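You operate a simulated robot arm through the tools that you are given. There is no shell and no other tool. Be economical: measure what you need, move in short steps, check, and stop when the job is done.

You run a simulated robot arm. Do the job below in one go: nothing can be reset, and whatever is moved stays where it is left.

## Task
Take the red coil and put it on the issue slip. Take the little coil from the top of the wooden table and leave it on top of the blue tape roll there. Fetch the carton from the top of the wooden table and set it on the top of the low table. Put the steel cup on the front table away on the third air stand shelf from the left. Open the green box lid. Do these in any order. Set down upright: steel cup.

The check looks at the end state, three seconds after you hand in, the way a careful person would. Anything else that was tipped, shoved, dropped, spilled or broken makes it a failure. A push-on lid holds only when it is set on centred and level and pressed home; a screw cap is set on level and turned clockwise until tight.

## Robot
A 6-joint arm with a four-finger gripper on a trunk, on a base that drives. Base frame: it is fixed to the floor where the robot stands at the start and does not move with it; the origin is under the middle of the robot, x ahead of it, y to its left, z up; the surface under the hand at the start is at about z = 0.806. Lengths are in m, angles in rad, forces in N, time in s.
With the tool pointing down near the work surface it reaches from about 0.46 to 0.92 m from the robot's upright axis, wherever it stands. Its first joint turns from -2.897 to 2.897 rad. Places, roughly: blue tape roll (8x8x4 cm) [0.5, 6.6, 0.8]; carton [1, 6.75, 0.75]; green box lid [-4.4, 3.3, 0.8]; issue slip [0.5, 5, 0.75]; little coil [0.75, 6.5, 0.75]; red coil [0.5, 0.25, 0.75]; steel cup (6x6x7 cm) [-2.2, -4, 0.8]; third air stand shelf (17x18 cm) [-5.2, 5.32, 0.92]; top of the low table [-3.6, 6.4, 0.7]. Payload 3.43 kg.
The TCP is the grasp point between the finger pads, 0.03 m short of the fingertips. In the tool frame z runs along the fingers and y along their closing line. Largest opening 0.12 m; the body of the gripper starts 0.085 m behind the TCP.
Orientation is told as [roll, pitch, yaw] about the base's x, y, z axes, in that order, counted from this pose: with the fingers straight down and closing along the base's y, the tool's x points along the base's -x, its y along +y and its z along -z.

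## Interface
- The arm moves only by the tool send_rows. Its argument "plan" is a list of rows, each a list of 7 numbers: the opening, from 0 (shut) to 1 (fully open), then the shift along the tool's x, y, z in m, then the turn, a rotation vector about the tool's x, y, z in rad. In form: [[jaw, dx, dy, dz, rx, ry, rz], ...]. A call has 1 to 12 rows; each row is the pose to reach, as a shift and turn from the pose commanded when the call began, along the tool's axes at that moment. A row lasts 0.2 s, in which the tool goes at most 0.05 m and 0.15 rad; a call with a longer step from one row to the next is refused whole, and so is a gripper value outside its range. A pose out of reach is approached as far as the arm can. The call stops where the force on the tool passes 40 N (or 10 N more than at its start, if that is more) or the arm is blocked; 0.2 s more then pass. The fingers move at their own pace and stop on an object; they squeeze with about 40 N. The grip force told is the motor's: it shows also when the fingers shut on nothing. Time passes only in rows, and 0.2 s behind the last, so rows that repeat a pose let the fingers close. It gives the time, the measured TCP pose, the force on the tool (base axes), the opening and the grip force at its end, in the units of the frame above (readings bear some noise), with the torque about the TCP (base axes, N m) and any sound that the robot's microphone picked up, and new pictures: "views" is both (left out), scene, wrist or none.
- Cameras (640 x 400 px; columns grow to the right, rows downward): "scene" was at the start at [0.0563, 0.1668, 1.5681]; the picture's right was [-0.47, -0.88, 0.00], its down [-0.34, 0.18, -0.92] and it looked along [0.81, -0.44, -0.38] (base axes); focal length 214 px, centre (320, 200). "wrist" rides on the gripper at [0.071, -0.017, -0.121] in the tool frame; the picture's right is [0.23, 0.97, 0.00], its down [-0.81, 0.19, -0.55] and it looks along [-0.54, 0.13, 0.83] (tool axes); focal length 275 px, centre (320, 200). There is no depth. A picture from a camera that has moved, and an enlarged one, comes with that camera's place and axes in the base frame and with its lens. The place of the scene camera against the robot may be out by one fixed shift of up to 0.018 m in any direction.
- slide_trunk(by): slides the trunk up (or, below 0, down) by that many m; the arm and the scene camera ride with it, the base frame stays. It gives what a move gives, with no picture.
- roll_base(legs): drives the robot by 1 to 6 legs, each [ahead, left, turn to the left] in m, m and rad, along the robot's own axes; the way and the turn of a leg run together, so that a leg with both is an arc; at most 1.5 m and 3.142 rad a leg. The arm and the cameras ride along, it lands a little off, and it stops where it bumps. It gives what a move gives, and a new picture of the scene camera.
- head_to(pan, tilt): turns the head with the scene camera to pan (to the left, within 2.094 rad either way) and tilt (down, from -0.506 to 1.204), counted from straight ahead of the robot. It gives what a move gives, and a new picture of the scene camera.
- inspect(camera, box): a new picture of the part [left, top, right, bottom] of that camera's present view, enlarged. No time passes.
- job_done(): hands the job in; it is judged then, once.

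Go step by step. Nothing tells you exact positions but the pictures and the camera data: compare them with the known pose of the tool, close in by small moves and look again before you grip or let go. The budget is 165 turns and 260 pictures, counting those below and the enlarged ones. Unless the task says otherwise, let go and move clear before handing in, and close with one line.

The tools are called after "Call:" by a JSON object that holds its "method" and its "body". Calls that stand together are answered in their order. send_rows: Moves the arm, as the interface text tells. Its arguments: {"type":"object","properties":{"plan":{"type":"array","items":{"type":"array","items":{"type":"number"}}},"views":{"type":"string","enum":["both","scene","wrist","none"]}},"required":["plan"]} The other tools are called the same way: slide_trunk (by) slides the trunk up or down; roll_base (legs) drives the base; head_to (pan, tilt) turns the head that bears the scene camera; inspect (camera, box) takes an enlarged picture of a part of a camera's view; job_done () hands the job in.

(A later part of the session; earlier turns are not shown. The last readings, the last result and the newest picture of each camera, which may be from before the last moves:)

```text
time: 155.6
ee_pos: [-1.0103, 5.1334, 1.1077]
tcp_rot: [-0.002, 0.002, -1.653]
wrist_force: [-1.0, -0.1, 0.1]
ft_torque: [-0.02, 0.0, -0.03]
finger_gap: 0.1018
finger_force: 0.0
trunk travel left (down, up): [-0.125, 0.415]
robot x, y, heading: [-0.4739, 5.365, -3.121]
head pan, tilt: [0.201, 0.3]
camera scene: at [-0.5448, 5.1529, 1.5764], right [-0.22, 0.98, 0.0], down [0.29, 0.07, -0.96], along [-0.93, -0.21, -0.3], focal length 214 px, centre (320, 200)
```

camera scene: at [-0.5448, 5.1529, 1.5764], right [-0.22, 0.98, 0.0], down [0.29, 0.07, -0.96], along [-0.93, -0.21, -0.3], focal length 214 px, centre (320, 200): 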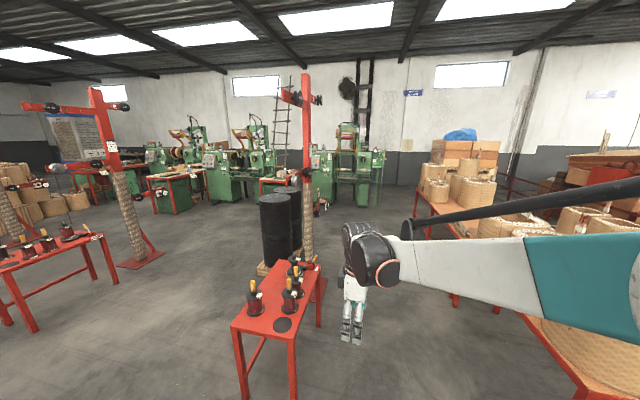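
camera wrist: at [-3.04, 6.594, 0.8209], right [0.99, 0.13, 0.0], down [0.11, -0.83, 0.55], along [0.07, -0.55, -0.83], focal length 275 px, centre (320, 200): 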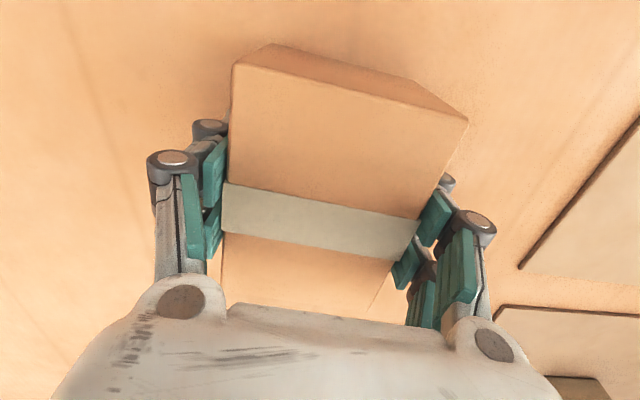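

The aisle is open. I'll drive west along y ≈ 5.45.

Call:
{"method": "roll_base", "body": {"legs": [[0, -0.1, -0.015], [1.5, 0, 0], [1.0, 0, 0]]}}

Call:
{"method": "head_to", "body": {"pan": 0.9, "tilt": 0.4}}

Call:
{"method": "head_to", "body": {"pan": 0.1, "tilt": 0.4}}

```text
time: 168.4
ee_pos: [-3.4947, 5.2212, 1.1083]
tcp_rot: [-0.003, -0.001, -1.666]
wrist_force: [-0.2, 0.1, 0.5]
ft_torque: [-0.01, 0.02, 0.02]
finger_gap: 0.1017
finger_force: 0.1
trunk travel left (down, up): [-0.125, 0.415]
robot x, y, heading: [-2.9544, 5.4426, -3.134]
head pan, tilt: [0.201, 0.3]
camera scene: at [-3.0291, 5.2339, 1.5765], right [-0.21, 0.98, 0.0], down [0.29, 0.06, -0.96], along [-0.93, -0.2, -0.3], focal length 214 px, centre (320, 200)
```

scene: 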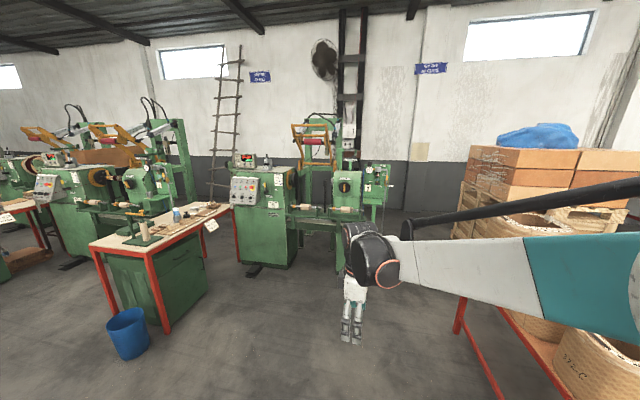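

```text
time: 169.5
ee_pos: [-3.4947, 5.2205, 1.1073]
tcp_rot: [-0.001, 0.001, -1.665]
wrist_force: [-0.1, -0.9, 0.0]
ft_torque: [0.0, -0.02, 0.01]
finger_gap: 0.102
finger_force: 0.0
trunk travel left (down, up): [-0.125, 0.415]
robot x, y, heading: [-2.9538, 5.4428, -3.133]
head pan, tilt: [0.901, 0.4]
camera scene: at [-2.9948, 5.1802, 1.5672], right [-0.79, 0.62, 0.0], down [0.24, 0.31, -0.92], along [-0.57, -0.72, -0.39], focal length 214 px, centre (320, 200)
```

scene: 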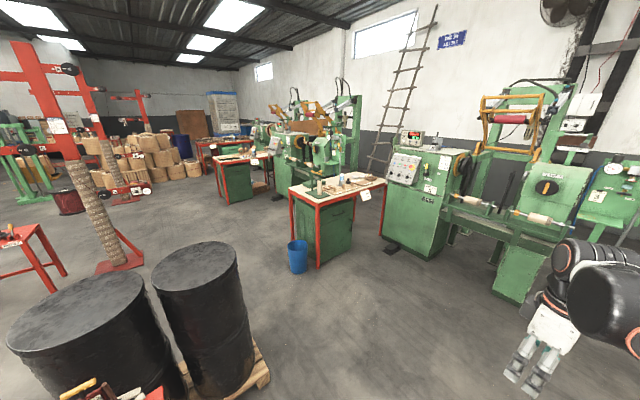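

```text
time: 170.6
ee_pos: [-3.4959, 5.2215, 1.1093]
tcp_rot: [-0.001, 0.002, -1.664]
wrist_force: [1.2, 1.0, -0.4]
ft_torque: [-0.01, 0.02, -0.03]
finger_gap: 0.1019
finger_force: 0.1
trunk travel left (down, up): [-0.125, 0.415]
robot x, y, heading: [-2.9564, 5.4443, -3.135]
head pan, tilt: [0.099, 0.4]
camera scene: at [-3.0298, 5.2432, 1.5672], right [-0.11, 0.99, 0.0], down [0.39, 0.04, -0.92], along [-0.92, -0.1, -0.39], focal length 214 px, centre (320, 200)
```

scene: 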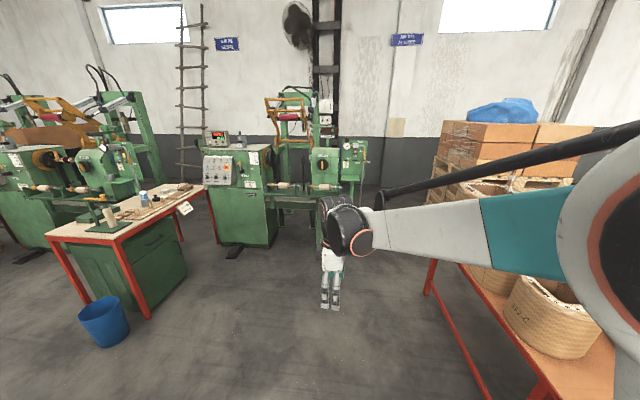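

I'll zoom on the desk (green box) and on the air stand, expected near pixel (350,176).

Call:
{"method": "inspect", "body": {"camera": "scene", "box": [300, 110, 400, 220]}}

Call:
{"method": "inspect", "body": {"camera": "scene", "box": [40, 160, 220, 270]}}

```text
3.64 times, centred on (350, 165) of scene
camera zoom: at [-3.0298, 5.2432, 1.5672], right [-0.11, 0.99, 0.0], down [0.39, 0.04, -0.92], along [-0.92, -0.1, -0.39], focal length 780 px, centre (211, 327)
```

zoom: 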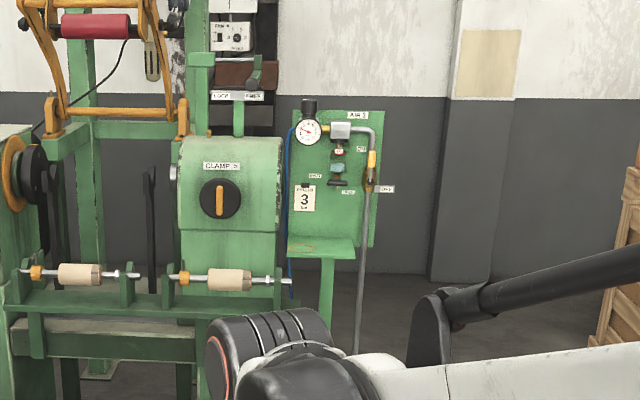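

```text
3.56 times, centred on (130, 215) of scene
camera zoom: at [-3.0298, 5.2432, 1.5672], right [-0.11, 0.99, 0.0], down [0.39, 0.04, -0.92], along [-0.92, -0.1, -0.39], focal length 763 px, centre (996, 147)
```

zoom: 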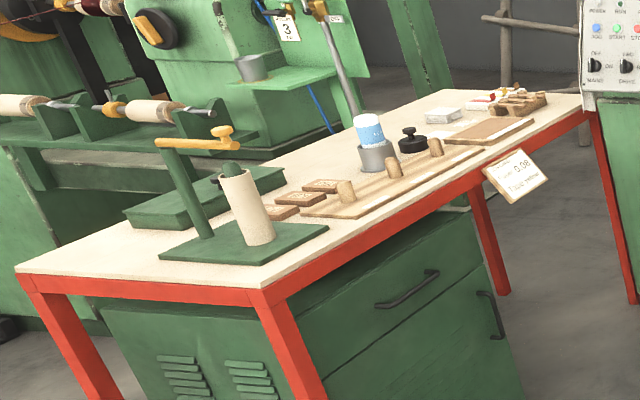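

The third air-stand shelf is the small green one at y ≈ 5.3, and the green box is on the desk behind the mandrel stand. I'll drive to the desk's north side for a closer look, facing south.

Call:
{"method": "roll_base", "body": {"legs": [[1.2, 0, 0], [0, 0.6, 0], [0, 0, 1.57]]}}

Call:
{"method": "head_to", "body": {"pan": -0.1, "tilt": 0.6}}

```text
time: 183.6
ee_pos: [-3.9382, 4.2895, 1.1086]
tcp_rot: [-0.002, 0.0, -0.101]
wrist_force: [0.5, 0.1, 0.4]
ft_torque: [0.0, 0.01, 0.01]
finger_gap: 0.1023
finger_force: 0.1
trunk travel left (down, up): [-0.125, 0.415]
robot x, y, heading: [-4.1563, 4.8372, -1.568]
head pan, tilt: [0.099, 0.4]
camera scene: at [-3.9529, 4.7711, 1.5672], right [-0.99, -0.1, 0.0], down [-0.04, 0.39, -0.92], along [0.09, -0.92, -0.39], focal length 214 px, centre (320, 200)
```

scene: 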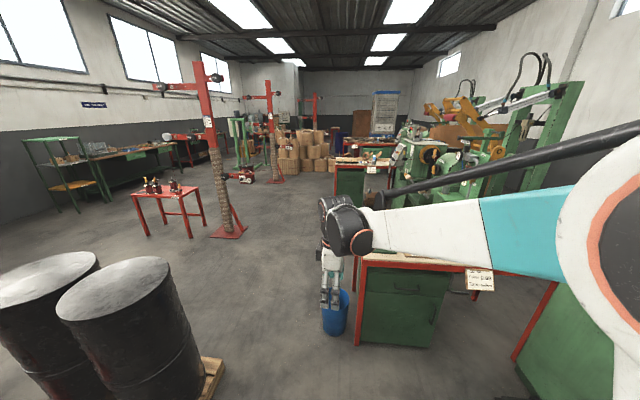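

```text
time: 184.3
ee_pos: [-3.9375, 4.2902, 1.1086]
tcp_rot: [-0.002, -0.002, -0.101]
wrist_force: [-0.2, 0.7, -0.2]
ft_torque: [0.03, 0.01, 0.05]
finger_gap: 0.1019
finger_force: 0.0
trunk travel left (down, up): [-0.125, 0.415]
robot x, y, heading: [-4.1552, 4.8333, -1.57]
head pan, tilt: [-0.099, 0.6]
camera scene: at [-3.9709, 4.7752, 1.549], right [-1.0, 0.1, 0.0], down [0.05, 0.56, -0.83], along [-0.08, -0.82, -0.56], focal length 214 px, centre (320, 200)
```

scene: 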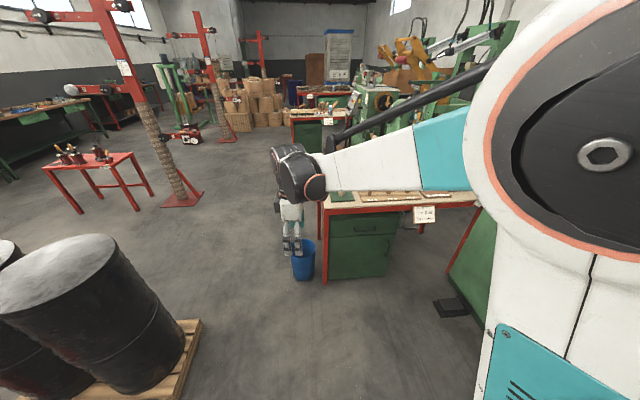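

I'll raise the hand to clear the mandrel, then drive closer so the wrist camera can see the green box.

Call:
{"method": "send_rows", "body": {"plan": [[0.5, 0, 0, -0.05, 0, 0, 0], [0.5, 0, 0, -0.1, 0, 0, 0], [0.5, 0, 0, -0.14, 0, 0, 0]], "views": "none"}}

Call:
{"method": "roll_base", "body": {"legs": [[0.5, 0.0, 0]]}}

Call:
{"method": "inspect", "body": {"camera": "wrist", "box": [0, 0, 640, 400]}}

```text
time: 185.1
ee_pos: [-3.938, 4.2898, 1.2504]
tcp_rot: [-0.003, 0.0, -0.098]
wrist_force: [-1.2, -0.5, -0.5]
ft_torque: [-0.01, 0.03, 0.0]
finger_gap: 0.0602
finger_force: 0.1
trunk travel left (down, up): [-0.125, 0.415]
robot x, y, heading: [-4.1579, 4.8328, -1.567]
head pan, tilt: [-0.099, 0.6]
```

```text
time: 188.1
ee_pos: [-3.9359, 3.7852, 1.2497]
tcp_rot: [-0.001, -0.001, -0.098]
wrist_force: [0.8, -0.5, -1.0]
ft_torque: [0.02, -0.02, 0.0]
finger_gap: 0.0604
finger_force: 0.0
trunk travel left (down, up): [-0.125, 0.415]
robot x, y, heading: [-4.1569, 4.3295, -1.569]
head pan, tilt: [-0.099, 0.6]
camera scene: at [-3.9839, 4.2715, 1.5543], right [-0.97, 0.25, 0.0], down [0.13, 0.5, -0.86], along [-0.22, -0.83, -0.52], focal length 214 px, centre (320, 200)
```

scene: 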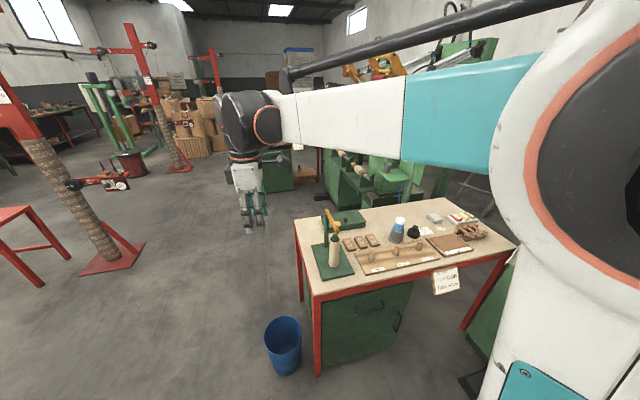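

```text
1.00 times, centred on (320, 200) of wrist (not enlarged: the box is as wide or as high as the picture)
camera zoom: at [-4.0097, 3.7762, 1.3708], right [-0.13, 0.99, 0.0], down [0.83, 0.11, 0.55], along [0.55, 0.07, -0.83], focal length 275 px, centre (320, 200)
```

zoom: 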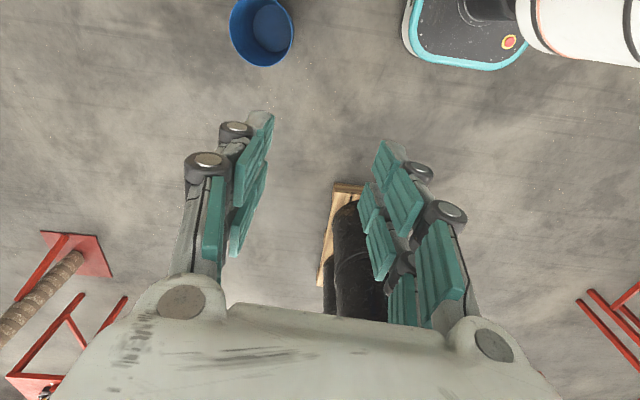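

Call:
{"method": "inspect", "body": {"camera": "scene", "box": [290, 195, 410, 285]}}

Call:
{"method": "inspect", "body": {"camera": "scene", "box": [380, 190, 500, 280]}}

```text
4.44 times, centred on (350, 240) of scene
camera zoom: at [-3.9839, 4.2715, 1.5543], right [-0.97, 0.25, 0.0], down [0.13, 0.5, -0.86], along [-0.22, -0.83, -0.52], focal length 953 px, centre (187, 22)
```

zoom: 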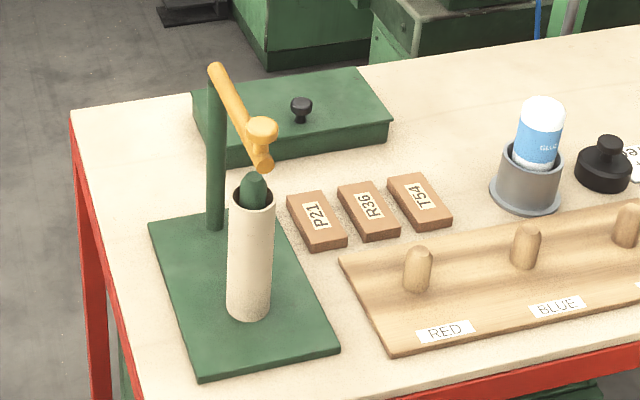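

```text
4.44 times, centred on (440, 235) of scene
camera zoom: at [-3.9839, 4.2715, 1.5543], right [-0.97, 0.25, 0.0], down [0.13, 0.5, -0.86], along [-0.22, -0.83, -0.52], focal length 953 px, centre (-213, 44)
```

zoom: 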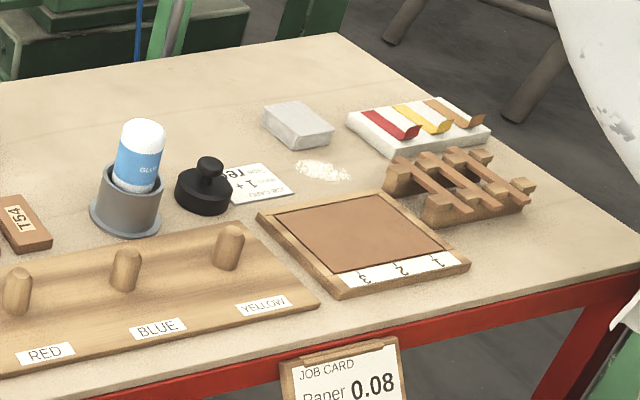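

The green box is flat, with a black knob on its lid at about (-4.35, 3.42). I'll get closer and turn the tool to face south so the wrist camera sees the lid.

Call:
{"method": "roll_base", "body": {"legs": [[0.13, -0.15, 0]]}}

Call:
{"method": "send_rows", "body": {"plan": [[0.5, 0, 0, 0, 0, 0, 0.145], [0.5, 0.02, 0, 0, 0, 0, 0.29], [0.5, 0.04, 0, 0, 0, 0, 0.435], [0.5, 0.07, 0, 0, 0, 0, 0.58], [0.5, 0.1, 0, 0, 0, 0, 0.725], [0.5, 0.13, 0, 0, 0, 0, 0.87], [0.5, 0.16, -0.01, 0, 0, 0, 1.015], [0.5, 0.19, -0.03, 0, 0, 0, 1.16], [0.5, 0.22, -0.05, 0.0, 0, 0, 1.305], [0.5, 0.25, -0.08, 0.0, 0, 0, 1.44], [0.5, 0.26, -0.11, 0.0, 0, 0, 1.47], [0.5, 0.26, -0.14, 0.0, 0, 0, 1.47]], "views": "both"}}

```text
time: 189.7
ee_pos: [-4.0874, 3.6565, 1.2489]
tcp_rot: [-0.002, 0.001, -0.098]
wrist_force: [0.1, 0.0, 0.0]
ft_torque: [-0.01, -0.02, 0.0]
finger_gap: 0.0603
finger_force: 0.0
trunk travel left (down, up): [-0.125, 0.415]
robot x, y, heading: [-4.3064, 4.1974, -1.569]
head pan, tilt: [-0.099, 0.6]
camera scene: at [-4.1353, 4.1403, 1.5543], right [-0.97, 0.25, 0.0], down [0.13, 0.5, -0.86], along [-0.22, -0.83, -0.52], focal length 214 px, centre (320, 200)
```

scene: 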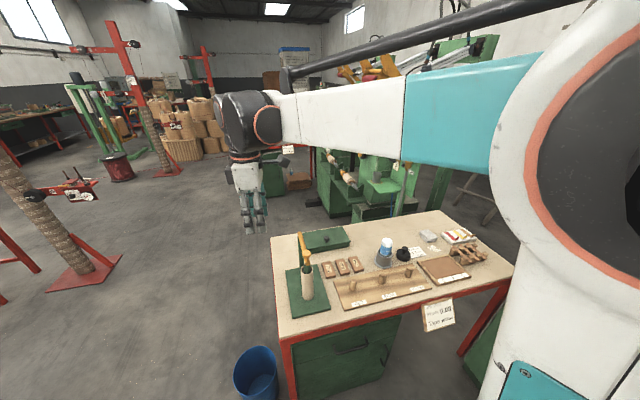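

```text
time: 192.3
ee_pos: [-4.3616, 3.5413, 1.2494]
tcp_rot: [-0.001, -0.001, -1.569]
wrist_force: [-0.2, -0.3, 0.4]
ft_torque: [-0.02, -0.01, 0.0]
finger_gap: 0.0603
finger_force: 0.0
trunk travel left (down, up): [-0.125, 0.415]
robot x, y, heading: [-4.3088, 4.197, -1.569]
head pan, tilt: [-0.099, 0.6]
camera scene: at [-4.1207, 4.1393, 1.5489], right [-1.0, 0.1, 0.0], down [0.05, 0.56, -0.82], along [-0.08, -0.82, -0.57], focal length 214 px, centre (320, 200)
camera wrist: at [-4.3787, 3.6119, 1.3708], right [0.97, 0.23, 0.0], down [0.19, -0.81, 0.55], along [0.13, -0.54, -0.83], focal length 275 px, centre (320, 200)
```

scene: 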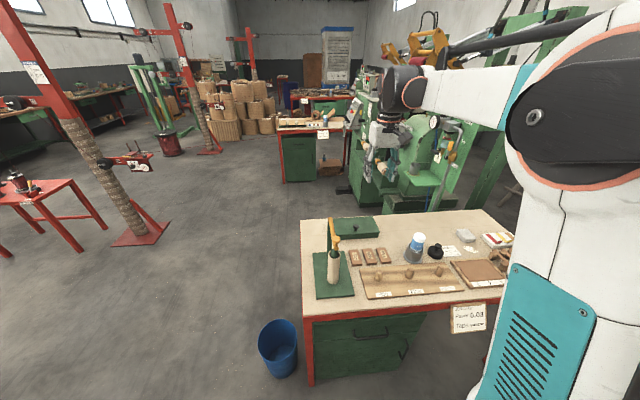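
wrist: 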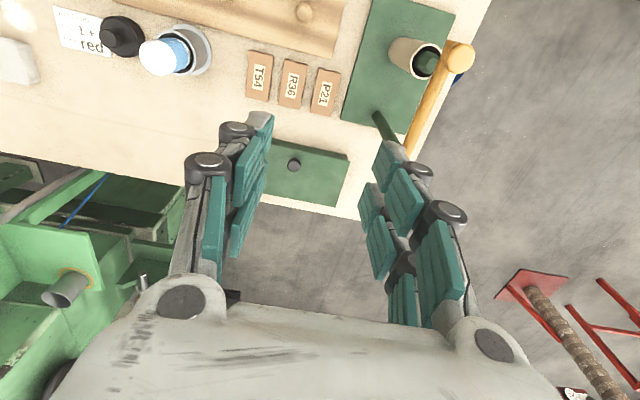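

Call:
{"method": "inspect", "body": {"camera": "wrist", "box": [240, 125, 370, 215]}}

Call:
{"method": "inspect", "body": {"camera": "scene", "box": [300, 195, 400, 275]}}

```text
4.44 times, centred on (305, 170) of wrist
camera zoom: at [-4.3787, 3.6119, 1.3708], right [0.97, 0.23, 0.0], down [0.19, -0.81, 0.55], along [0.13, -0.54, -0.83], focal length 1224 px, centre (387, 333)
```

zoom: 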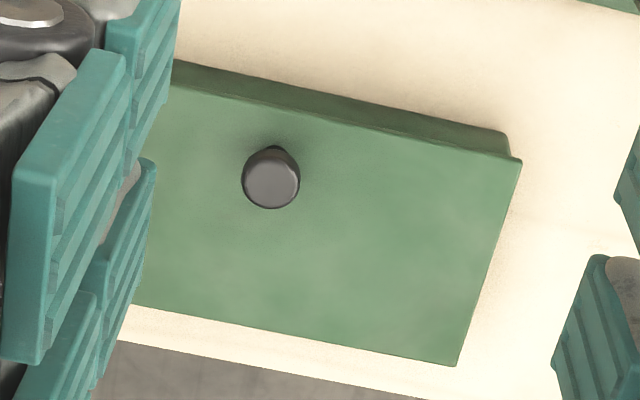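

```text
5.00 times, centred on (350, 235) of scene
camera zoom: at [-4.1207, 4.1393, 1.5489], right [-1.0, 0.1, 0.0], down [0.05, 0.56, -0.82], along [-0.08, -0.82, -0.57], focal length 1072 px, centre (170, 25)
```

zoom: 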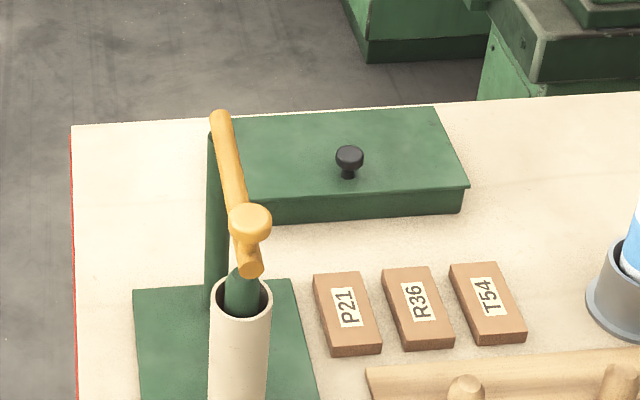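

The knob sits near the lid's north edge, so the hinge should be on the south side. I'll lower the hand for a closer look and a second viewpoint.

Call:
{"method": "send_rows", "body": {"plan": [[0.4, -0.01, -0.003, 0.045, 0, 0, 0], [0.4, -0.02, -0.006, 0.09, 0, 0, 0], [0.4, -0.03, -0.01, 0.135, 0, 0, 0], [0.4, -0.04, -0.01, 0.175, 0, 0, 0], [0.4, -0.04, -0.01, 0.175, 0, 0, 0]], "views": "wrist"}}

Call:
{"method": "inspect", "body": {"camera": "scene", "box": [300, 195, 400, 275]}}

```text
time: 193.5
ee_pos: [-4.3719, 3.4998, 1.0742]
tcp_rot: [0.0, -0.003, -1.569]
wrist_force: [0.3, -0.3, 0.8]
ft_torque: [0.02, 0.05, 0.03]
finger_gap: 0.0479
finger_force: 0.0
trunk travel left (down, up): [-0.125, 0.415]
robot x, y, heading: [-4.3052, 4.1991, -1.568]
head pan, tilt: [-0.099, 0.6]
camera wrist: at [-4.3885, 3.5718, 1.1963], right [0.97, 0.23, 0.0], down [0.19, -0.81, 0.55], along [0.13, -0.54, -0.83], focal length 275 px, centre (320, 200)
```

wrist: 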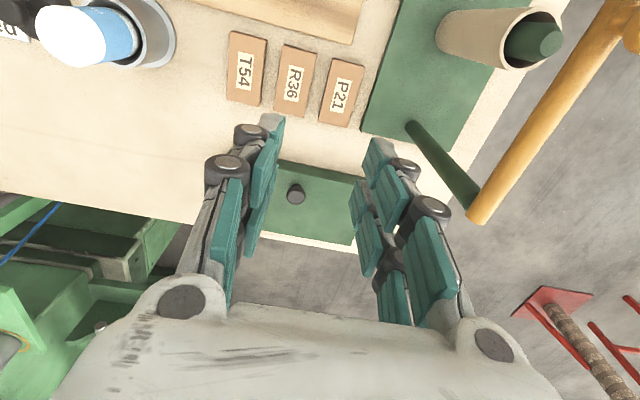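

```text
5.00 times, centred on (350, 235) of scene
camera zoom: at [-4.1207, 4.1392, 1.549], right [-1.0, 0.1, 0.0], down [0.05, 0.56, -0.82], along [-0.08, -0.82, -0.57], focal length 1072 px, centre (170, 25)
```

zoom: 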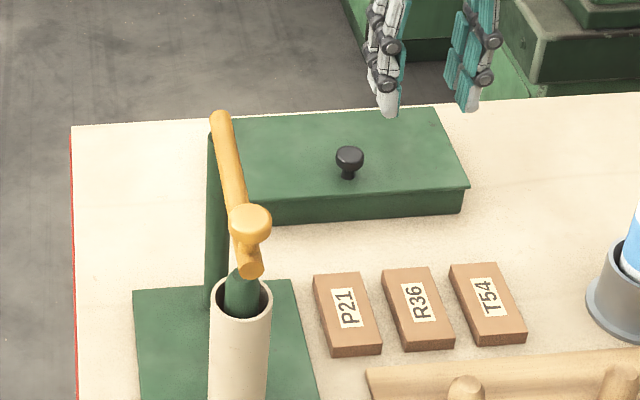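

I place the knob head at about (-4.371, 3.338, 0.835), the lid hinge at y ≈ 3.235 and the mandrel post clear at x ≈ -4.22. I'll move above the knob and look.

Call:
{"method": "send_rows", "body": {"plan": [[0.45, -0.045, 0, 0.0, 0, 0, 0], [0.45, -0.09, 0, 0.0, 0, 0, 0], [0.45, -0.13, 0, 0.02, 0, 0, 0], [0.45, -0.162, 0.001, 0.05, 0, 0, 0], [0.45, -0.162, 0.001, 0.1, 0, 0, 0], [0.45, -0.162, 0.001, 0.15, 0, 0, 0], [0.45, -0.162, 0.001, 0.165, 0, 0, 0], [0.45, -0.162, 0.001, 0.165, 0, 0, 0]], "views": "both"}}

Call:
{"method": "inspect", "body": {"camera": "scene", "box": [300, 195, 400, 275]}}

```text
time: 195.3
ee_pos: [-4.3684, 3.3394, 0.9099]
tcp_rot: [0.001, -0.003, -1.568]
wrist_force: [0.7, 0.2, 0.7]
ft_torque: [-0.04, -0.02, 0.01]
finger_gap: 0.0542
finger_force: 0.2
trunk travel left (down, up): [-0.125, 0.415]
robot x, y, heading: [-4.3071, 4.1954, -1.567]
head pan, tilt: [-0.099, 0.6]
camera scene: at [-4.1208, 4.1396, 1.549], right [-1.0, 0.1, 0.0], down [0.05, 0.56, -0.82], along [-0.08, -0.82, -0.57], focal length 214 px, centre (320, 200)
camera wrist: at [-4.3867, 3.4103, 1.0304], right [0.97, 0.23, 0.0], down [0.19, -0.81, 0.55], along [0.13, -0.54, -0.83], focal length 275 px, centre (320, 200)
```

scene: 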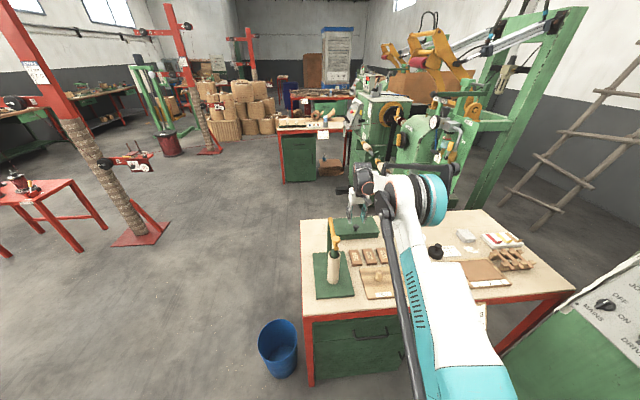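
wrist: 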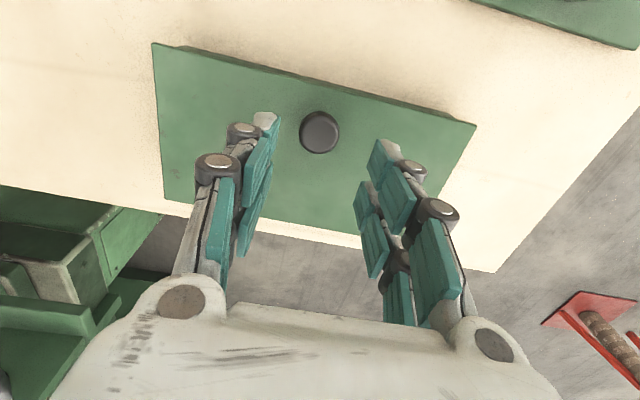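

```text
5.00 times, centred on (350, 235) of scene
camera zoom: at [-4.1208, 4.1396, 1.549], right [-1.0, 0.1, 0.0], down [0.05, 0.56, -0.82], along [-0.08, -0.82, -0.57], focal length 1072 px, centre (170, 25)
```

zoom: 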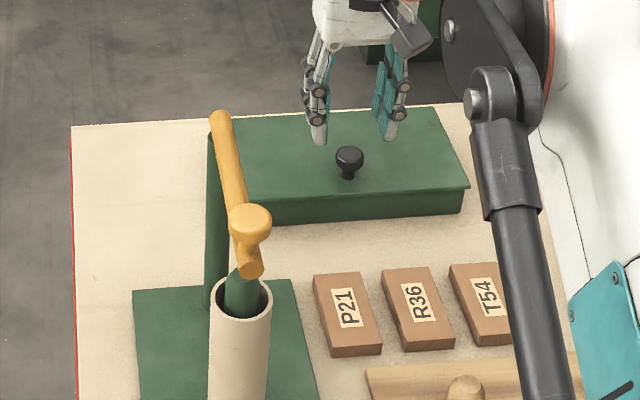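

Refined knob head: (-4.370, 3.342), top z ≈ 0.837, diameter 0.029. I'll descend so the tips are just above the lid, and grip.

Call:
{"method": "send_rows", "body": {"plan": [[0.45, 0.0025, -0.0015, 0.03, 0, 0, 0], [0.45, 0.0025, -0.0015, 0.05, 0, 0, 0], [0.45, 0.0025, -0.0015, 0.06, 0, 0, 0], [0.45, 0.0025, -0.0015, 0.06, 0, 0, 0], [0.1, 0.0025, -0.0015, 0.06, 0, 0, 0], [0.1, 0.0025, -0.0015, 0.06, 0, 0, 0], [0.1, 0.0025, -0.0015, 0.06, 0, 0, 0]], "views": "wrist"}}

Call:
{"method": "inspect", "body": {"camera": "scene", "box": [300, 195, 400, 275]}}

```text
time: 196.9
ee_pos: [-4.3694, 3.3432, 0.8513]
tcp_rot: [0.001, -0.002, -1.569]
wrist_force: [-4.5, 2.2, 30.8]
ft_torque: [0.12, 0.05, 0.0]
finger_gap: 0.0256
finger_force: 44.7
trunk travel left (down, up): [-0.125, 0.415]
robot x, y, heading: [-4.3055, 4.1944, -1.57]
head pan, tilt: [-0.099, 0.6]
camera wrist: at [-4.3888, 3.4144, 0.973], right [0.97, 0.23, 0.0], down [0.19, -0.81, 0.56], along [0.13, -0.54, -0.83], focal length 275 px, centre (320, 200)
```

wrist: 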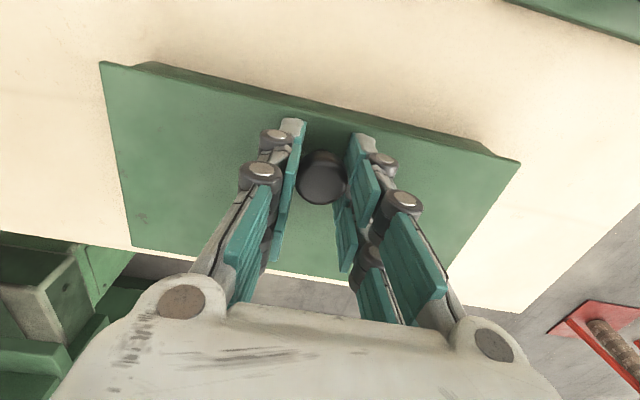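

```text
5.00 times, centred on (350, 235) of scene
camera zoom: at [-4.121, 4.1429, 1.5493], right [-1.0, 0.1, 0.0], down [0.05, 0.56, -0.83], along [-0.08, -0.82, -0.56], focal length 1072 px, centre (170, 25)
```

zoom: 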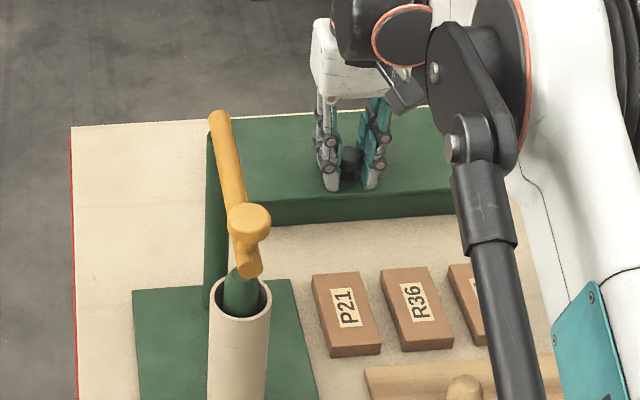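

Knob gripped (gap 0.026), with the tips lightly pressing the lid. I'll relieve that and start an opening arc about the back edge to about 30°.

Call:
{"method": "send_rows", "body": {"plan": [[0.1, 0, 0, -0.002, 0, 0, 0], [0.1, -0.002, 0, -0.01, 0, 0, 0], [0.1, -0.005, 0, -0.019, 0, 0, 0], [0.1, -0.0088, 0, -0.027, 0, 0, 0], [0.1, -0.013, 0, -0.035, 0, 0, 0], [0.1, -0.018, 0, -0.043, 0, 0, 0], [0.1, -0.0243, 0, -0.0508, 0, 0, 0], [0.1, -0.0243, 0, -0.0508, 0, 0, 0]], "views": "both"}}

Call:
{"method": "inspect", "body": {"camera": "scene", "box": [300, 195, 400, 275]}}

```text
time: 198.7
ee_pos: [-4.3715, 3.3178, 0.9027]
tcp_rot: [0.001, -0.003, -1.568]
wrist_force: [-10.5, 18.4, 2.6]
ft_torque: [1.22, 0.14, -0.01]
finger_gap: 0.0264
finger_force: 45.1
trunk travel left (down, up): [-0.125, 0.415]
robot x, y, heading: [-4.3046, 4.1985, -1.566]
head pan, tilt: [-0.099, 0.6]
camera scene: at [-4.1218, 4.1412, 1.5492], right [-1.0, 0.1, 0.0], down [0.06, 0.56, -0.83], along [-0.08, -0.82, -0.56], focal length 214 px, centre (320, 200)
camera wrist: at [-4.3888, 3.3892, 1.0232], right [0.97, 0.23, 0.0], down [0.19, -0.81, 0.56], along [0.13, -0.54, -0.83], focal length 275 px, centre (320, 200)
```

scene: 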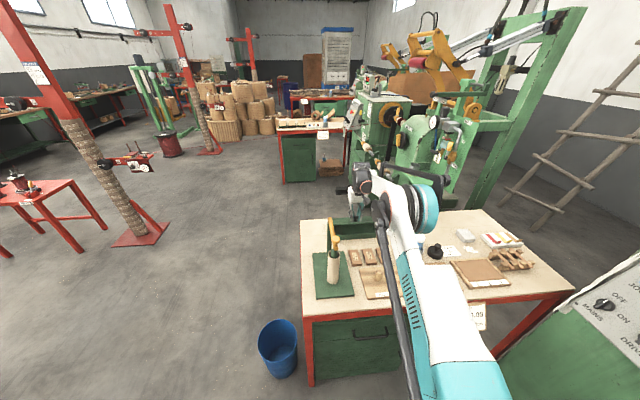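
wrist: 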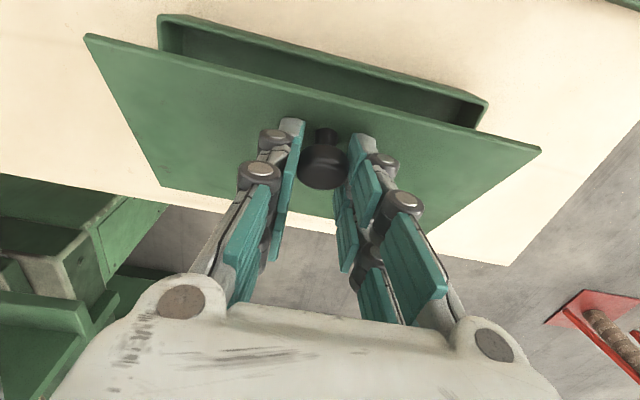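

```text
5.00 times, centred on (350, 235) of scene
camera zoom: at [-4.1218, 4.1412, 1.5492], right [-1.0, 0.1, 0.0], down [0.06, 0.56, -0.83], along [-0.08, -0.82, -0.56], focal length 1072 px, centre (170, 25)
```

zoom: 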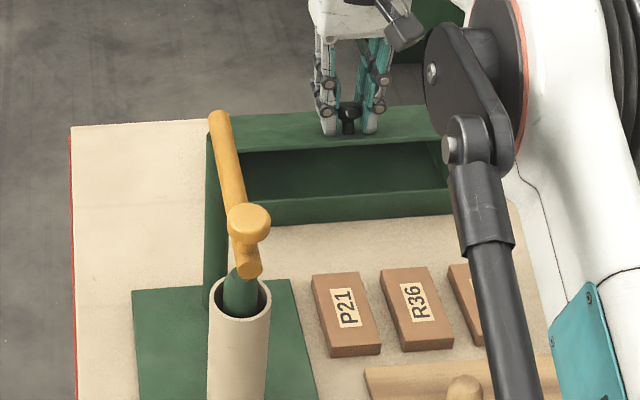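

The lid is hinged and opening. The resistance is mostly knob pivot friction; I'll continue the arc to about 60° with a slightly larger radius.

Call:
{"method": "send_rows", "body": {"plan": [[0.1, 0.002, 0, -0.003, 0, 0, 0], [0.1, -0.002, 0, -0.009, 0, 0, 0], [0.1, -0.009, 0, -0.015, 0, 0, 0], [0.1, -0.017, 0, -0.021, 0, 0, 0], [0.1, -0.026, 0, -0.026, 0, 0, 0], [0.1, -0.034, 0, -0.03, 0, 0, 0], [0.1, -0.043, 0, -0.033, 0, 0, 0], [0.1, -0.043, 0, -0.033, 0, 0, 0]], "views": "wrist"}}

Call:
{"method": "inspect", "body": {"camera": "scene", "box": [300, 195, 400, 275]}}

```text
time: 200.5
ee_pos: [-4.371, 3.2748, 0.9351]
tcp_rot: [0.0, -0.003, -1.571]
wrist_force: [-12.3, 13.1, 7.5]
ft_torque: [1.26, 0.19, 0.11]
finger_gap: 0.0266
finger_force: 45.0
trunk travel left (down, up): [-0.125, 0.415]
robot x, y, heading: [-4.3082, 4.1977, -1.567]
head pan, tilt: [-0.099, 0.6]
camera wrist: at [-4.3889, 3.3464, 1.0567], right [0.97, 0.23, 0.0], down [0.19, -0.81, 0.56], along [0.13, -0.54, -0.83], focal length 275 px, centre (320, 200)
```

wrist: 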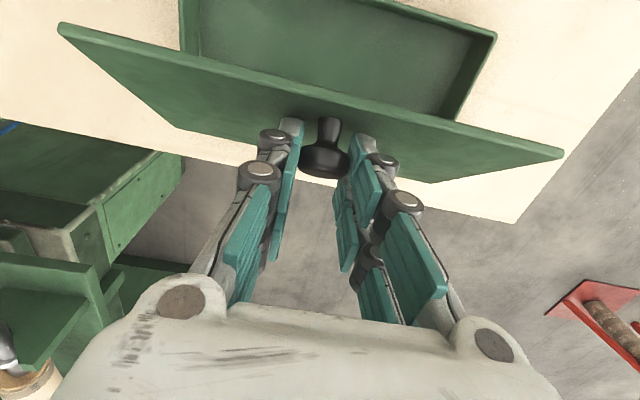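

```text
5.00 times, centred on (350, 235) of scene
camera zoom: at [-4.122, 4.1415, 1.5493], right [-1.0, 0.1, 0.0], down [0.06, 0.56, -0.83], along [-0.08, -0.82, -0.56], focal length 1072 px, centre (170, 25)
```

zoom: 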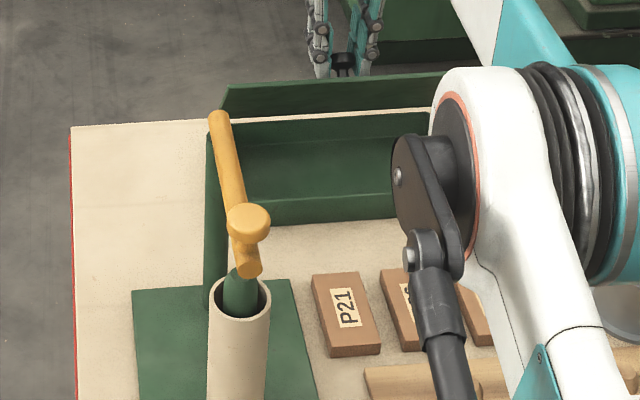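

The lid is at about 58° and the arm is near its reach limit. I'll roll the base 0.06 m forward, which carries the knob along nearly the right arc to about 90°.

Call:
{"method": "send_rows", "body": {"plan": [[0.1, -0.006, 0, -0.003, 0, 0, 0], [0.1, -0.006, 0, -0.003, 0, 0, 0]], "views": "none"}}

Call:
{"method": "roll_base", "body": {"legs": [[0.05, 0, 0]]}}

Call:
{"method": "inspect", "body": {"camera": "wrist", "box": [0, 0, 640, 400]}}

Call:
{"method": "inspect", "body": {"camera": "scene", "box": [300, 195, 400, 275]}}

```text
time: 201.1
ee_pos: [-4.3709, 3.271, 0.9379]
tcp_rot: [0.0, -0.005, -1.569]
wrist_force: [-14.1, 11.2, -2.9]
ft_torque: [1.3, 0.23, 0.16]
finger_gap: 0.0263
finger_force: 45.1
trunk travel left (down, up): [-0.125, 0.415]
robot x, y, heading: [-4.3059, 4.1956, -1.569]
head pan, tilt: [-0.099, 0.6]
```

```text
time: 202.0
ee_pos: [-4.3712, 3.2182, 0.9354]
tcp_rot: [-0.001, -0.005, -1.57]
wrist_force: [-18.2, -8.5, -4.1]
ft_torque: [-1.08, 0.17, 0.32]
finger_gap: 0.026
finger_force: 45.0
trunk travel left (down, up): [-0.125, 0.415]
robot x, y, heading: [-4.3067, 4.1453, -1.565]
head pan, tilt: [-0.099, 0.6]
camera scene: at [-4.1226, 4.0878, 1.5491], right [-1.0, 0.1, 0.0], down [0.06, 0.56, -0.82], along [-0.08, -0.82, -0.57], focal length 214 px, centre (320, 200)
```

scene: 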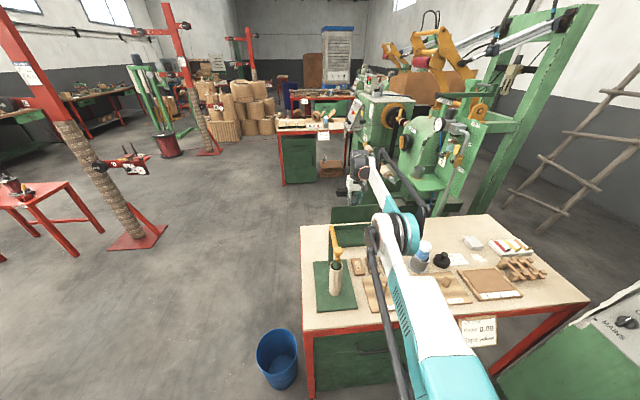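

```text
1.00 times, centred on (320, 200) of wrist (not enlarged: the box is as wide or as high as the picture)
camera zoom: at [-4.389, 3.2904, 1.0565], right [0.97, 0.23, 0.0], down [0.19, -0.81, 0.56], along [0.13, -0.54, -0.83], focal length 275 px, centre (320, 200)
```

zoom: 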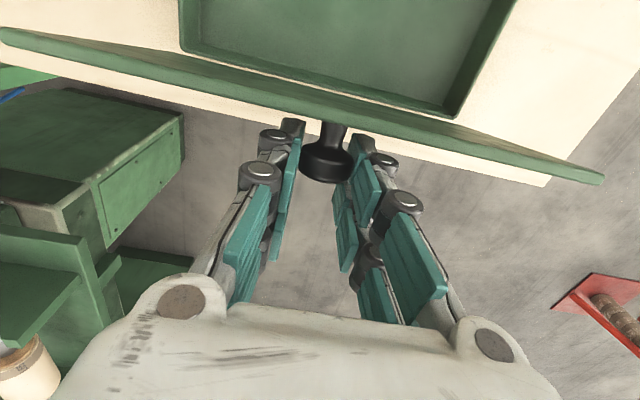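

```text
5.00 times, centred on (350, 235) of scene
camera zoom: at [-4.1226, 4.0878, 1.5491], right [-1.0, 0.1, 0.0], down [0.06, 0.56, -0.82], along [-0.08, -0.82, -0.57], focal length 1072 px, centre (170, 25)
```

zoom: 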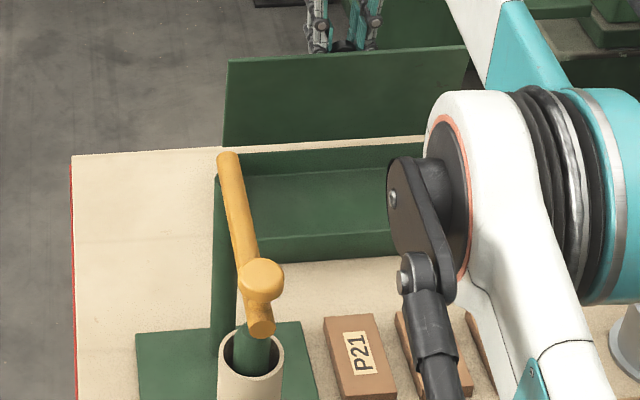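

The lid is near upright and now tends to go further by itself. A little more with the base to go past vertical, then I'll check.

Call:
{"method": "roll_base", "body": {"legs": [[0.03, 0, 0]]}}

Call:
{"method": "inspect", "body": {"camera": "wrist", "box": [0, 0, 640, 400]}}

```text
time: 202.8
ee_pos: [-4.3705, 3.1878, 0.9344]
tcp_rot: [0.001, -0.005, -1.569]
wrist_force: [-6.6, 4.3, -28.4]
ft_torque: [-0.91, 0.14, 0.12]
finger_gap: 0.0263
finger_force: 45.3
trunk travel left (down, up): [-0.125, 0.415]
robot x, y, heading: [-4.3056, 4.1154, -1.569]
head pan, tilt: [-0.099, 0.6]
camera scene: at [-4.1215, 4.0561, 1.5488], right [-1.0, 0.1, 0.0], down [0.06, 0.56, -0.82], along [-0.08, -0.82, -0.57], focal length 214 px, centre (320, 200)
```

scene: 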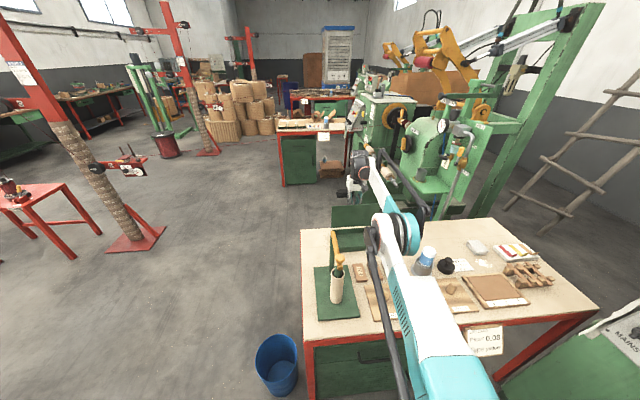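

```text
1.00 times, centred on (320, 200) of wrist (not enlarged: the box is as wide or as high as the picture)
camera zoom: at [-4.3889, 3.2592, 1.0548], right [0.97, 0.23, 0.0], down [0.19, -0.81, 0.56], along [0.13, -0.54, -0.83], focal length 275 px, centre (320, 200)
```

zoom: 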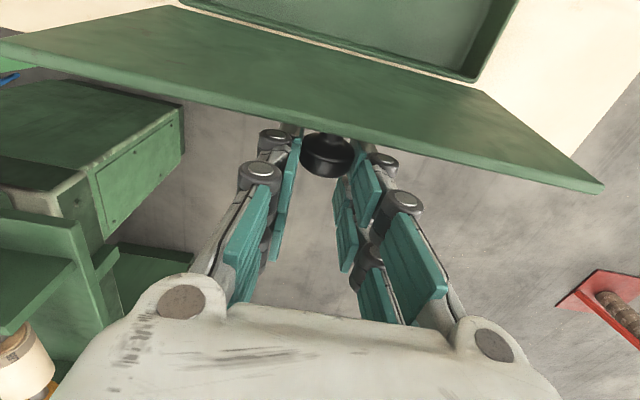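

The lid is past vertical (~105°). I'll lower slightly, release the knob, and withdraw to the south side before going up.

Call:
{"method": "send_rows", "body": {"plan": [[0.1, 0, 0, 0.003, 0, 0, 0], [0.1, 0, 0, 0.005, 0, 0, 0], [0.3, 0, 0, 0.005, 0, 0, 0], [0.5, 0, 0, 0.005, 0, 0, 0], [0.5, 0, 0, 0.005, 0, 0, 0]], "views": "wrist"}}

```text
time: 204.0
ee_pos: [-4.3701, 3.1892, 0.9298]
tcp_rot: [-0.001, -0.006, -1.568]
wrist_force: [0.1, -0.8, 0.7]
ft_torque: [0.02, 0.0, 0.01]
finger_gap: 0.0603
finger_force: 0.1
trunk travel left (down, up): [-0.125, 0.415]
robot x, y, heading: [-4.3008, 4.116, -1.566]
head pan, tilt: [-0.099, 0.6]
camera wrist: at [-4.3883, 3.261, 1.0516], right [0.97, 0.23, 0.0], down [0.19, -0.81, 0.56], along [0.13, -0.54, -0.83], focal length 275 px, centre (320, 200)
```

wrist: 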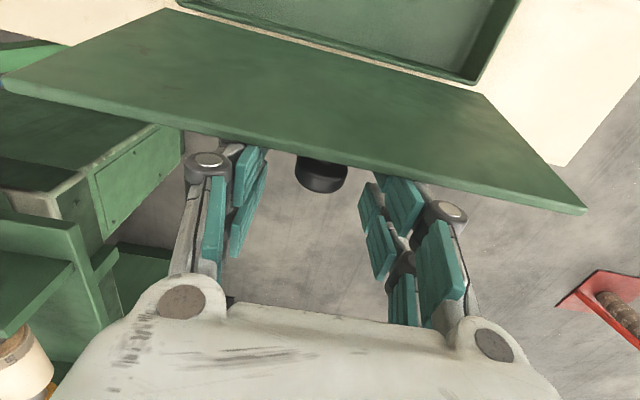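

The lid stays open. I'll shift a bit south to clear its edge, then rise.

Call:
{"method": "roll_base", "body": {"legs": [[0.03, 0, 0]]}}

Call:
{"method": "send_rows", "body": {"plan": [[0.5, 0, 0, -0.03, 0, 0, 0], [0.5, 0, 0, -0.07, 0, 0, 0], [0.5, 0, 0, -0.12, 0, 0, 0], [0.5, 0, 0, -0.17, 0, 0, 0], [0.5, 0, 0, -0.22, 0, 0, 0], [0.5, 0, 0, -0.26, 0, 0, 0]], "views": "wrist"}}

```text
time: 204.8
ee_pos: [-4.3699, 3.1584, 0.9308]
tcp_rot: [-0.001, -0.007, -1.57]
wrist_force: [0.6, 0.3, 0.0]
ft_torque: [0.01, 0.0, 0.0]
finger_gap: 0.06
finger_force: 0.0
trunk travel left (down, up): [-0.125, 0.415]
robot x, y, heading: [-4.3071, 4.0849, -1.564]
head pan, tilt: [-0.099, 0.6]
camera scene: at [-4.1206, 4.0284, 1.5489], right [-1.0, 0.1, 0.0], down [0.05, 0.56, -0.82], along [-0.08, -0.82, -0.57], focal length 214 px, centre (320, 200)
```

scene: 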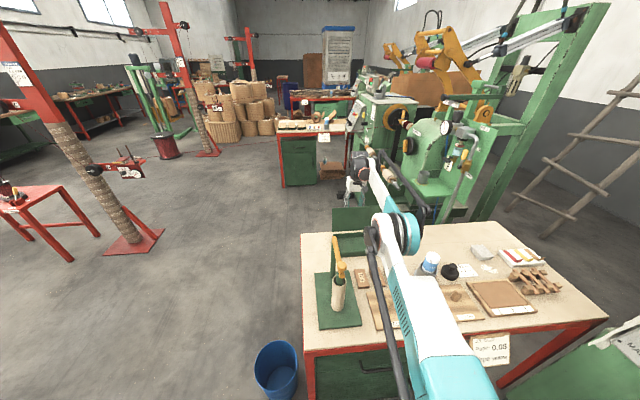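

```text
time: 206.2
ee_pos: [-4.3666, 3.2225, 1.1645]
tcp_rot: [-0.003, -0.008, -1.57]
wrist_force: [0.6, 1.3, 1.5]
ft_torque: [-0.1, 0.02, 0.01]
finger_gap: 0.06
finger_force: 0.1
out of reach, approached as far as the arm can: row 2, 3, 4, 5, 6
trunk travel left (down, up): [-0.125, 0.415]
robot x, y, heading: [-4.3075, 4.0874, -1.568]
head pan, tilt: [-0.099, 0.6]
camera wrist: at [-4.3836, 3.294, 1.2853], right [0.97, 0.23, 0.0], down [0.19, -0.81, 0.56], along [0.13, -0.55, -0.83], focal length 275 px, centre (320, 200)
```

wrist: 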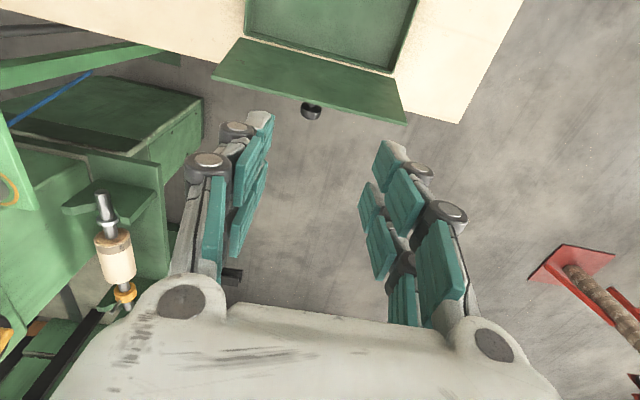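

The lid stands open. I'll retract the arm over the mandrel, back out, and go via the gap east of the bucket, then east along y ≈ 3.1 to the main aisle toward the front table.

Call:
{"method": "send_rows", "body": {"plan": [[0.5, 0.04, 0, -0.03, 0, 0, 0], [0.5, 0.08, 0, -0.05, 0, 0, 0], [0.5, 0.12, 0, -0.07, 0, 0, 0], [0.5, 0.16, 0, -0.07, 0, 0, 0], [0.5, 0.2, 0, -0.07, 0, 0, 0], [0.5, 0.24, 0, -0.07, 0, 0, 0]], "views": "none"}}

Call:
{"method": "roll_base", "body": {"legs": [[-0.5, 0, 0], [0, 0.76, 0], [1.4, 0, 0], [0, 0, 1.57]]}}

Call:
{"method": "head_to", "body": {"pan": -0.1, "tilt": 0.35}}

```text
time: 207.7
ee_pos: [-4.3672, 3.3627, 1.2797]
tcp_rot: [-0.004, -0.007, -1.569]
wrist_force: [1.1, 0.0, 0.2]
ft_torque: [0.01, -0.02, 0.01]
finger_gap: 0.06
finger_force: 0.2
out of reach, approached as far as the arm can: row 1, 2, 3, 4, 5, 6
trunk travel left (down, up): [-0.125, 0.415]
robot x, y, heading: [-4.3076, 4.0835, -1.568]
head pan, tilt: [-0.099, 0.6]
```

```text
time: 224.7
ee_pos: [-2.8182, 3.1249, 1.28]
tcp_rot: [-0.002, -0.006, 0.005]
wrist_force: [-0.2, 0.6, 0.5]
ft_torque: [0.0, 0.03, 0.0]
finger_gap: 0.0599
finger_force: 0.1
trunk travel left (down, up): [-0.125, 0.415]
robot x, y, heading: [-3.5407, 3.1821, 0.007]
head pan, tilt: [-0.099, 0.6]
camera scene: at [-3.4806, 3.3859, 1.549], right [-0.09, -1.0, 0.0], down [-0.56, 0.05, -0.82], along [0.82, -0.08, -0.57], focal length 214 px, centre (320, 200)
```

scene: 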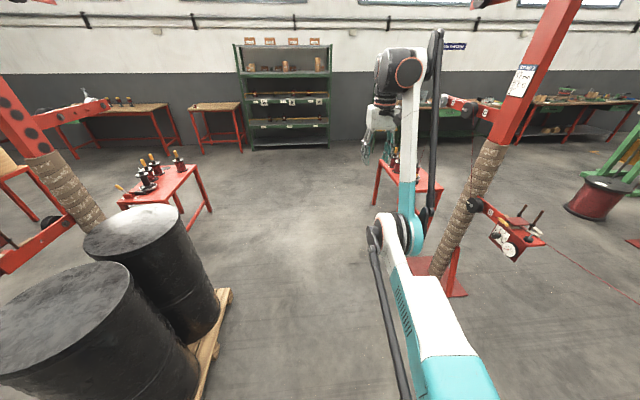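

```text
time: 225.5
ee_pos: [-2.8183, 3.1253, 1.2804]
tcp_rot: [-0.001, -0.006, 0.005]
wrist_force: [0.0, 0.6, 0.7]
ft_torque: [0.03, 0.01, 0.02]
finger_gap: 0.0601
finger_force: 0.0
trunk travel left (down, up): [-0.125, 0.415]
robot x, y, heading: [-3.5405, 3.1849, 0.003]
head pan, tilt: [-0.099, 0.351]
camera scene: at [-3.4759, 3.3854, 1.5717], right [-0.09, -1.0, 0.0], down [-0.34, 0.03, -0.94], along [0.93, -0.09, -0.34], focal length 214 px, centre (320, 200)
```

scene: 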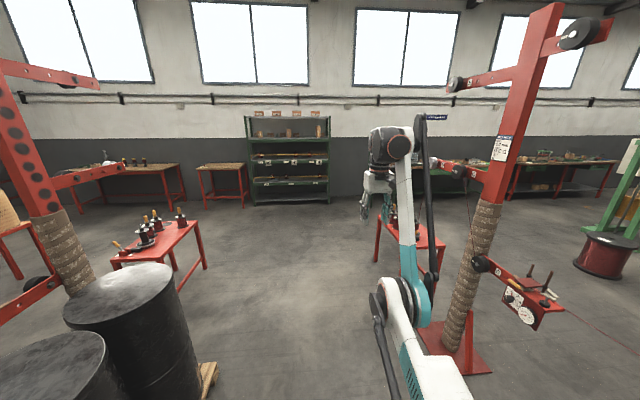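

The lane east is clear at y ≈ 3.3. I'll drive to the main aisle, turn south and continue.

Call:
{"method": "roll_base", "body": {"legs": [[0, 0.13, 0], [1.4, 0, 0], [1.4, 0, 0], [0, 0, -1.575], [1.5, 0, 0], [1.4, 0, 0]]}}

Call:
{"method": "head_to", "body": {"pan": -0.5, "tilt": 0.3}}

```text
time: 257.4
ee_pos: [-0.799, -0.304, 1.2798]
tcp_rot: [-0.001, -0.005, -1.559]
wrist_force: [-0.6, 0.8, -0.4]
ft_torque: [0.01, 0.01, -0.04]
finger_gap: 0.0602
finger_force: 0.1
trunk travel left (down, up): [-0.125, 0.415]
robot x, y, heading: [-0.7435, 0.422, -1.563]
head pan, tilt: [-0.099, 0.351]
camera scene: at [-0.5583, 0.36, 1.5718], right [-1.0, 0.09, 0.0], down [0.03, 0.34, -0.94], along [-0.08, -0.94, -0.34], focal length 214 px, centre (320, 200)
```

scene: 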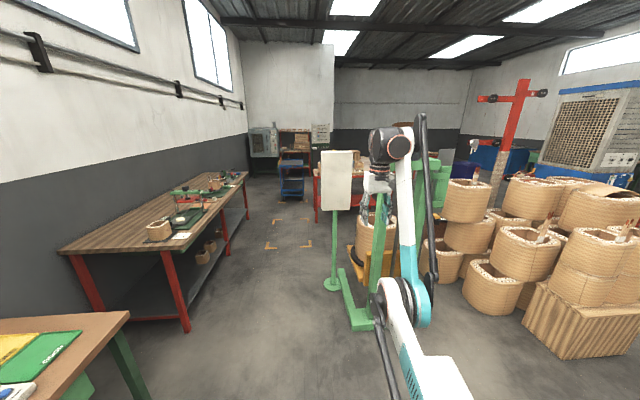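

```text
time: 258.3
ee_pos: [-0.7989, -0.3042, 1.2792]
tcp_rot: [-0.002, -0.005, -1.56]
wrist_force: [0.2, 0.4, 0.2]
ft_torque: [-0.02, -0.02, -0.02]
finger_gap: 0.06
finger_force: 0.1
trunk travel left (down, up): [-0.125, 0.415]
robot x, y, heading: [-0.7459, 0.4198, -1.558]
head pan, tilt: [-0.499, 0.3]
camera scene: at [-0.5938, 0.3702, 1.5765], right [-0.88, 0.47, 0.0], down [0.14, 0.26, -0.96], along [-0.45, -0.84, -0.3], focal length 214 px, centre (320, 200)
```

scene: 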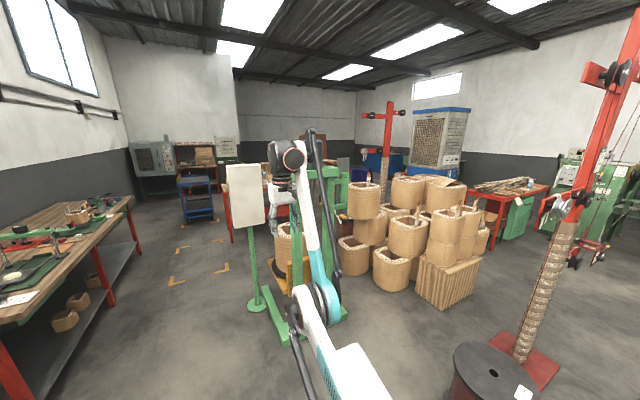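

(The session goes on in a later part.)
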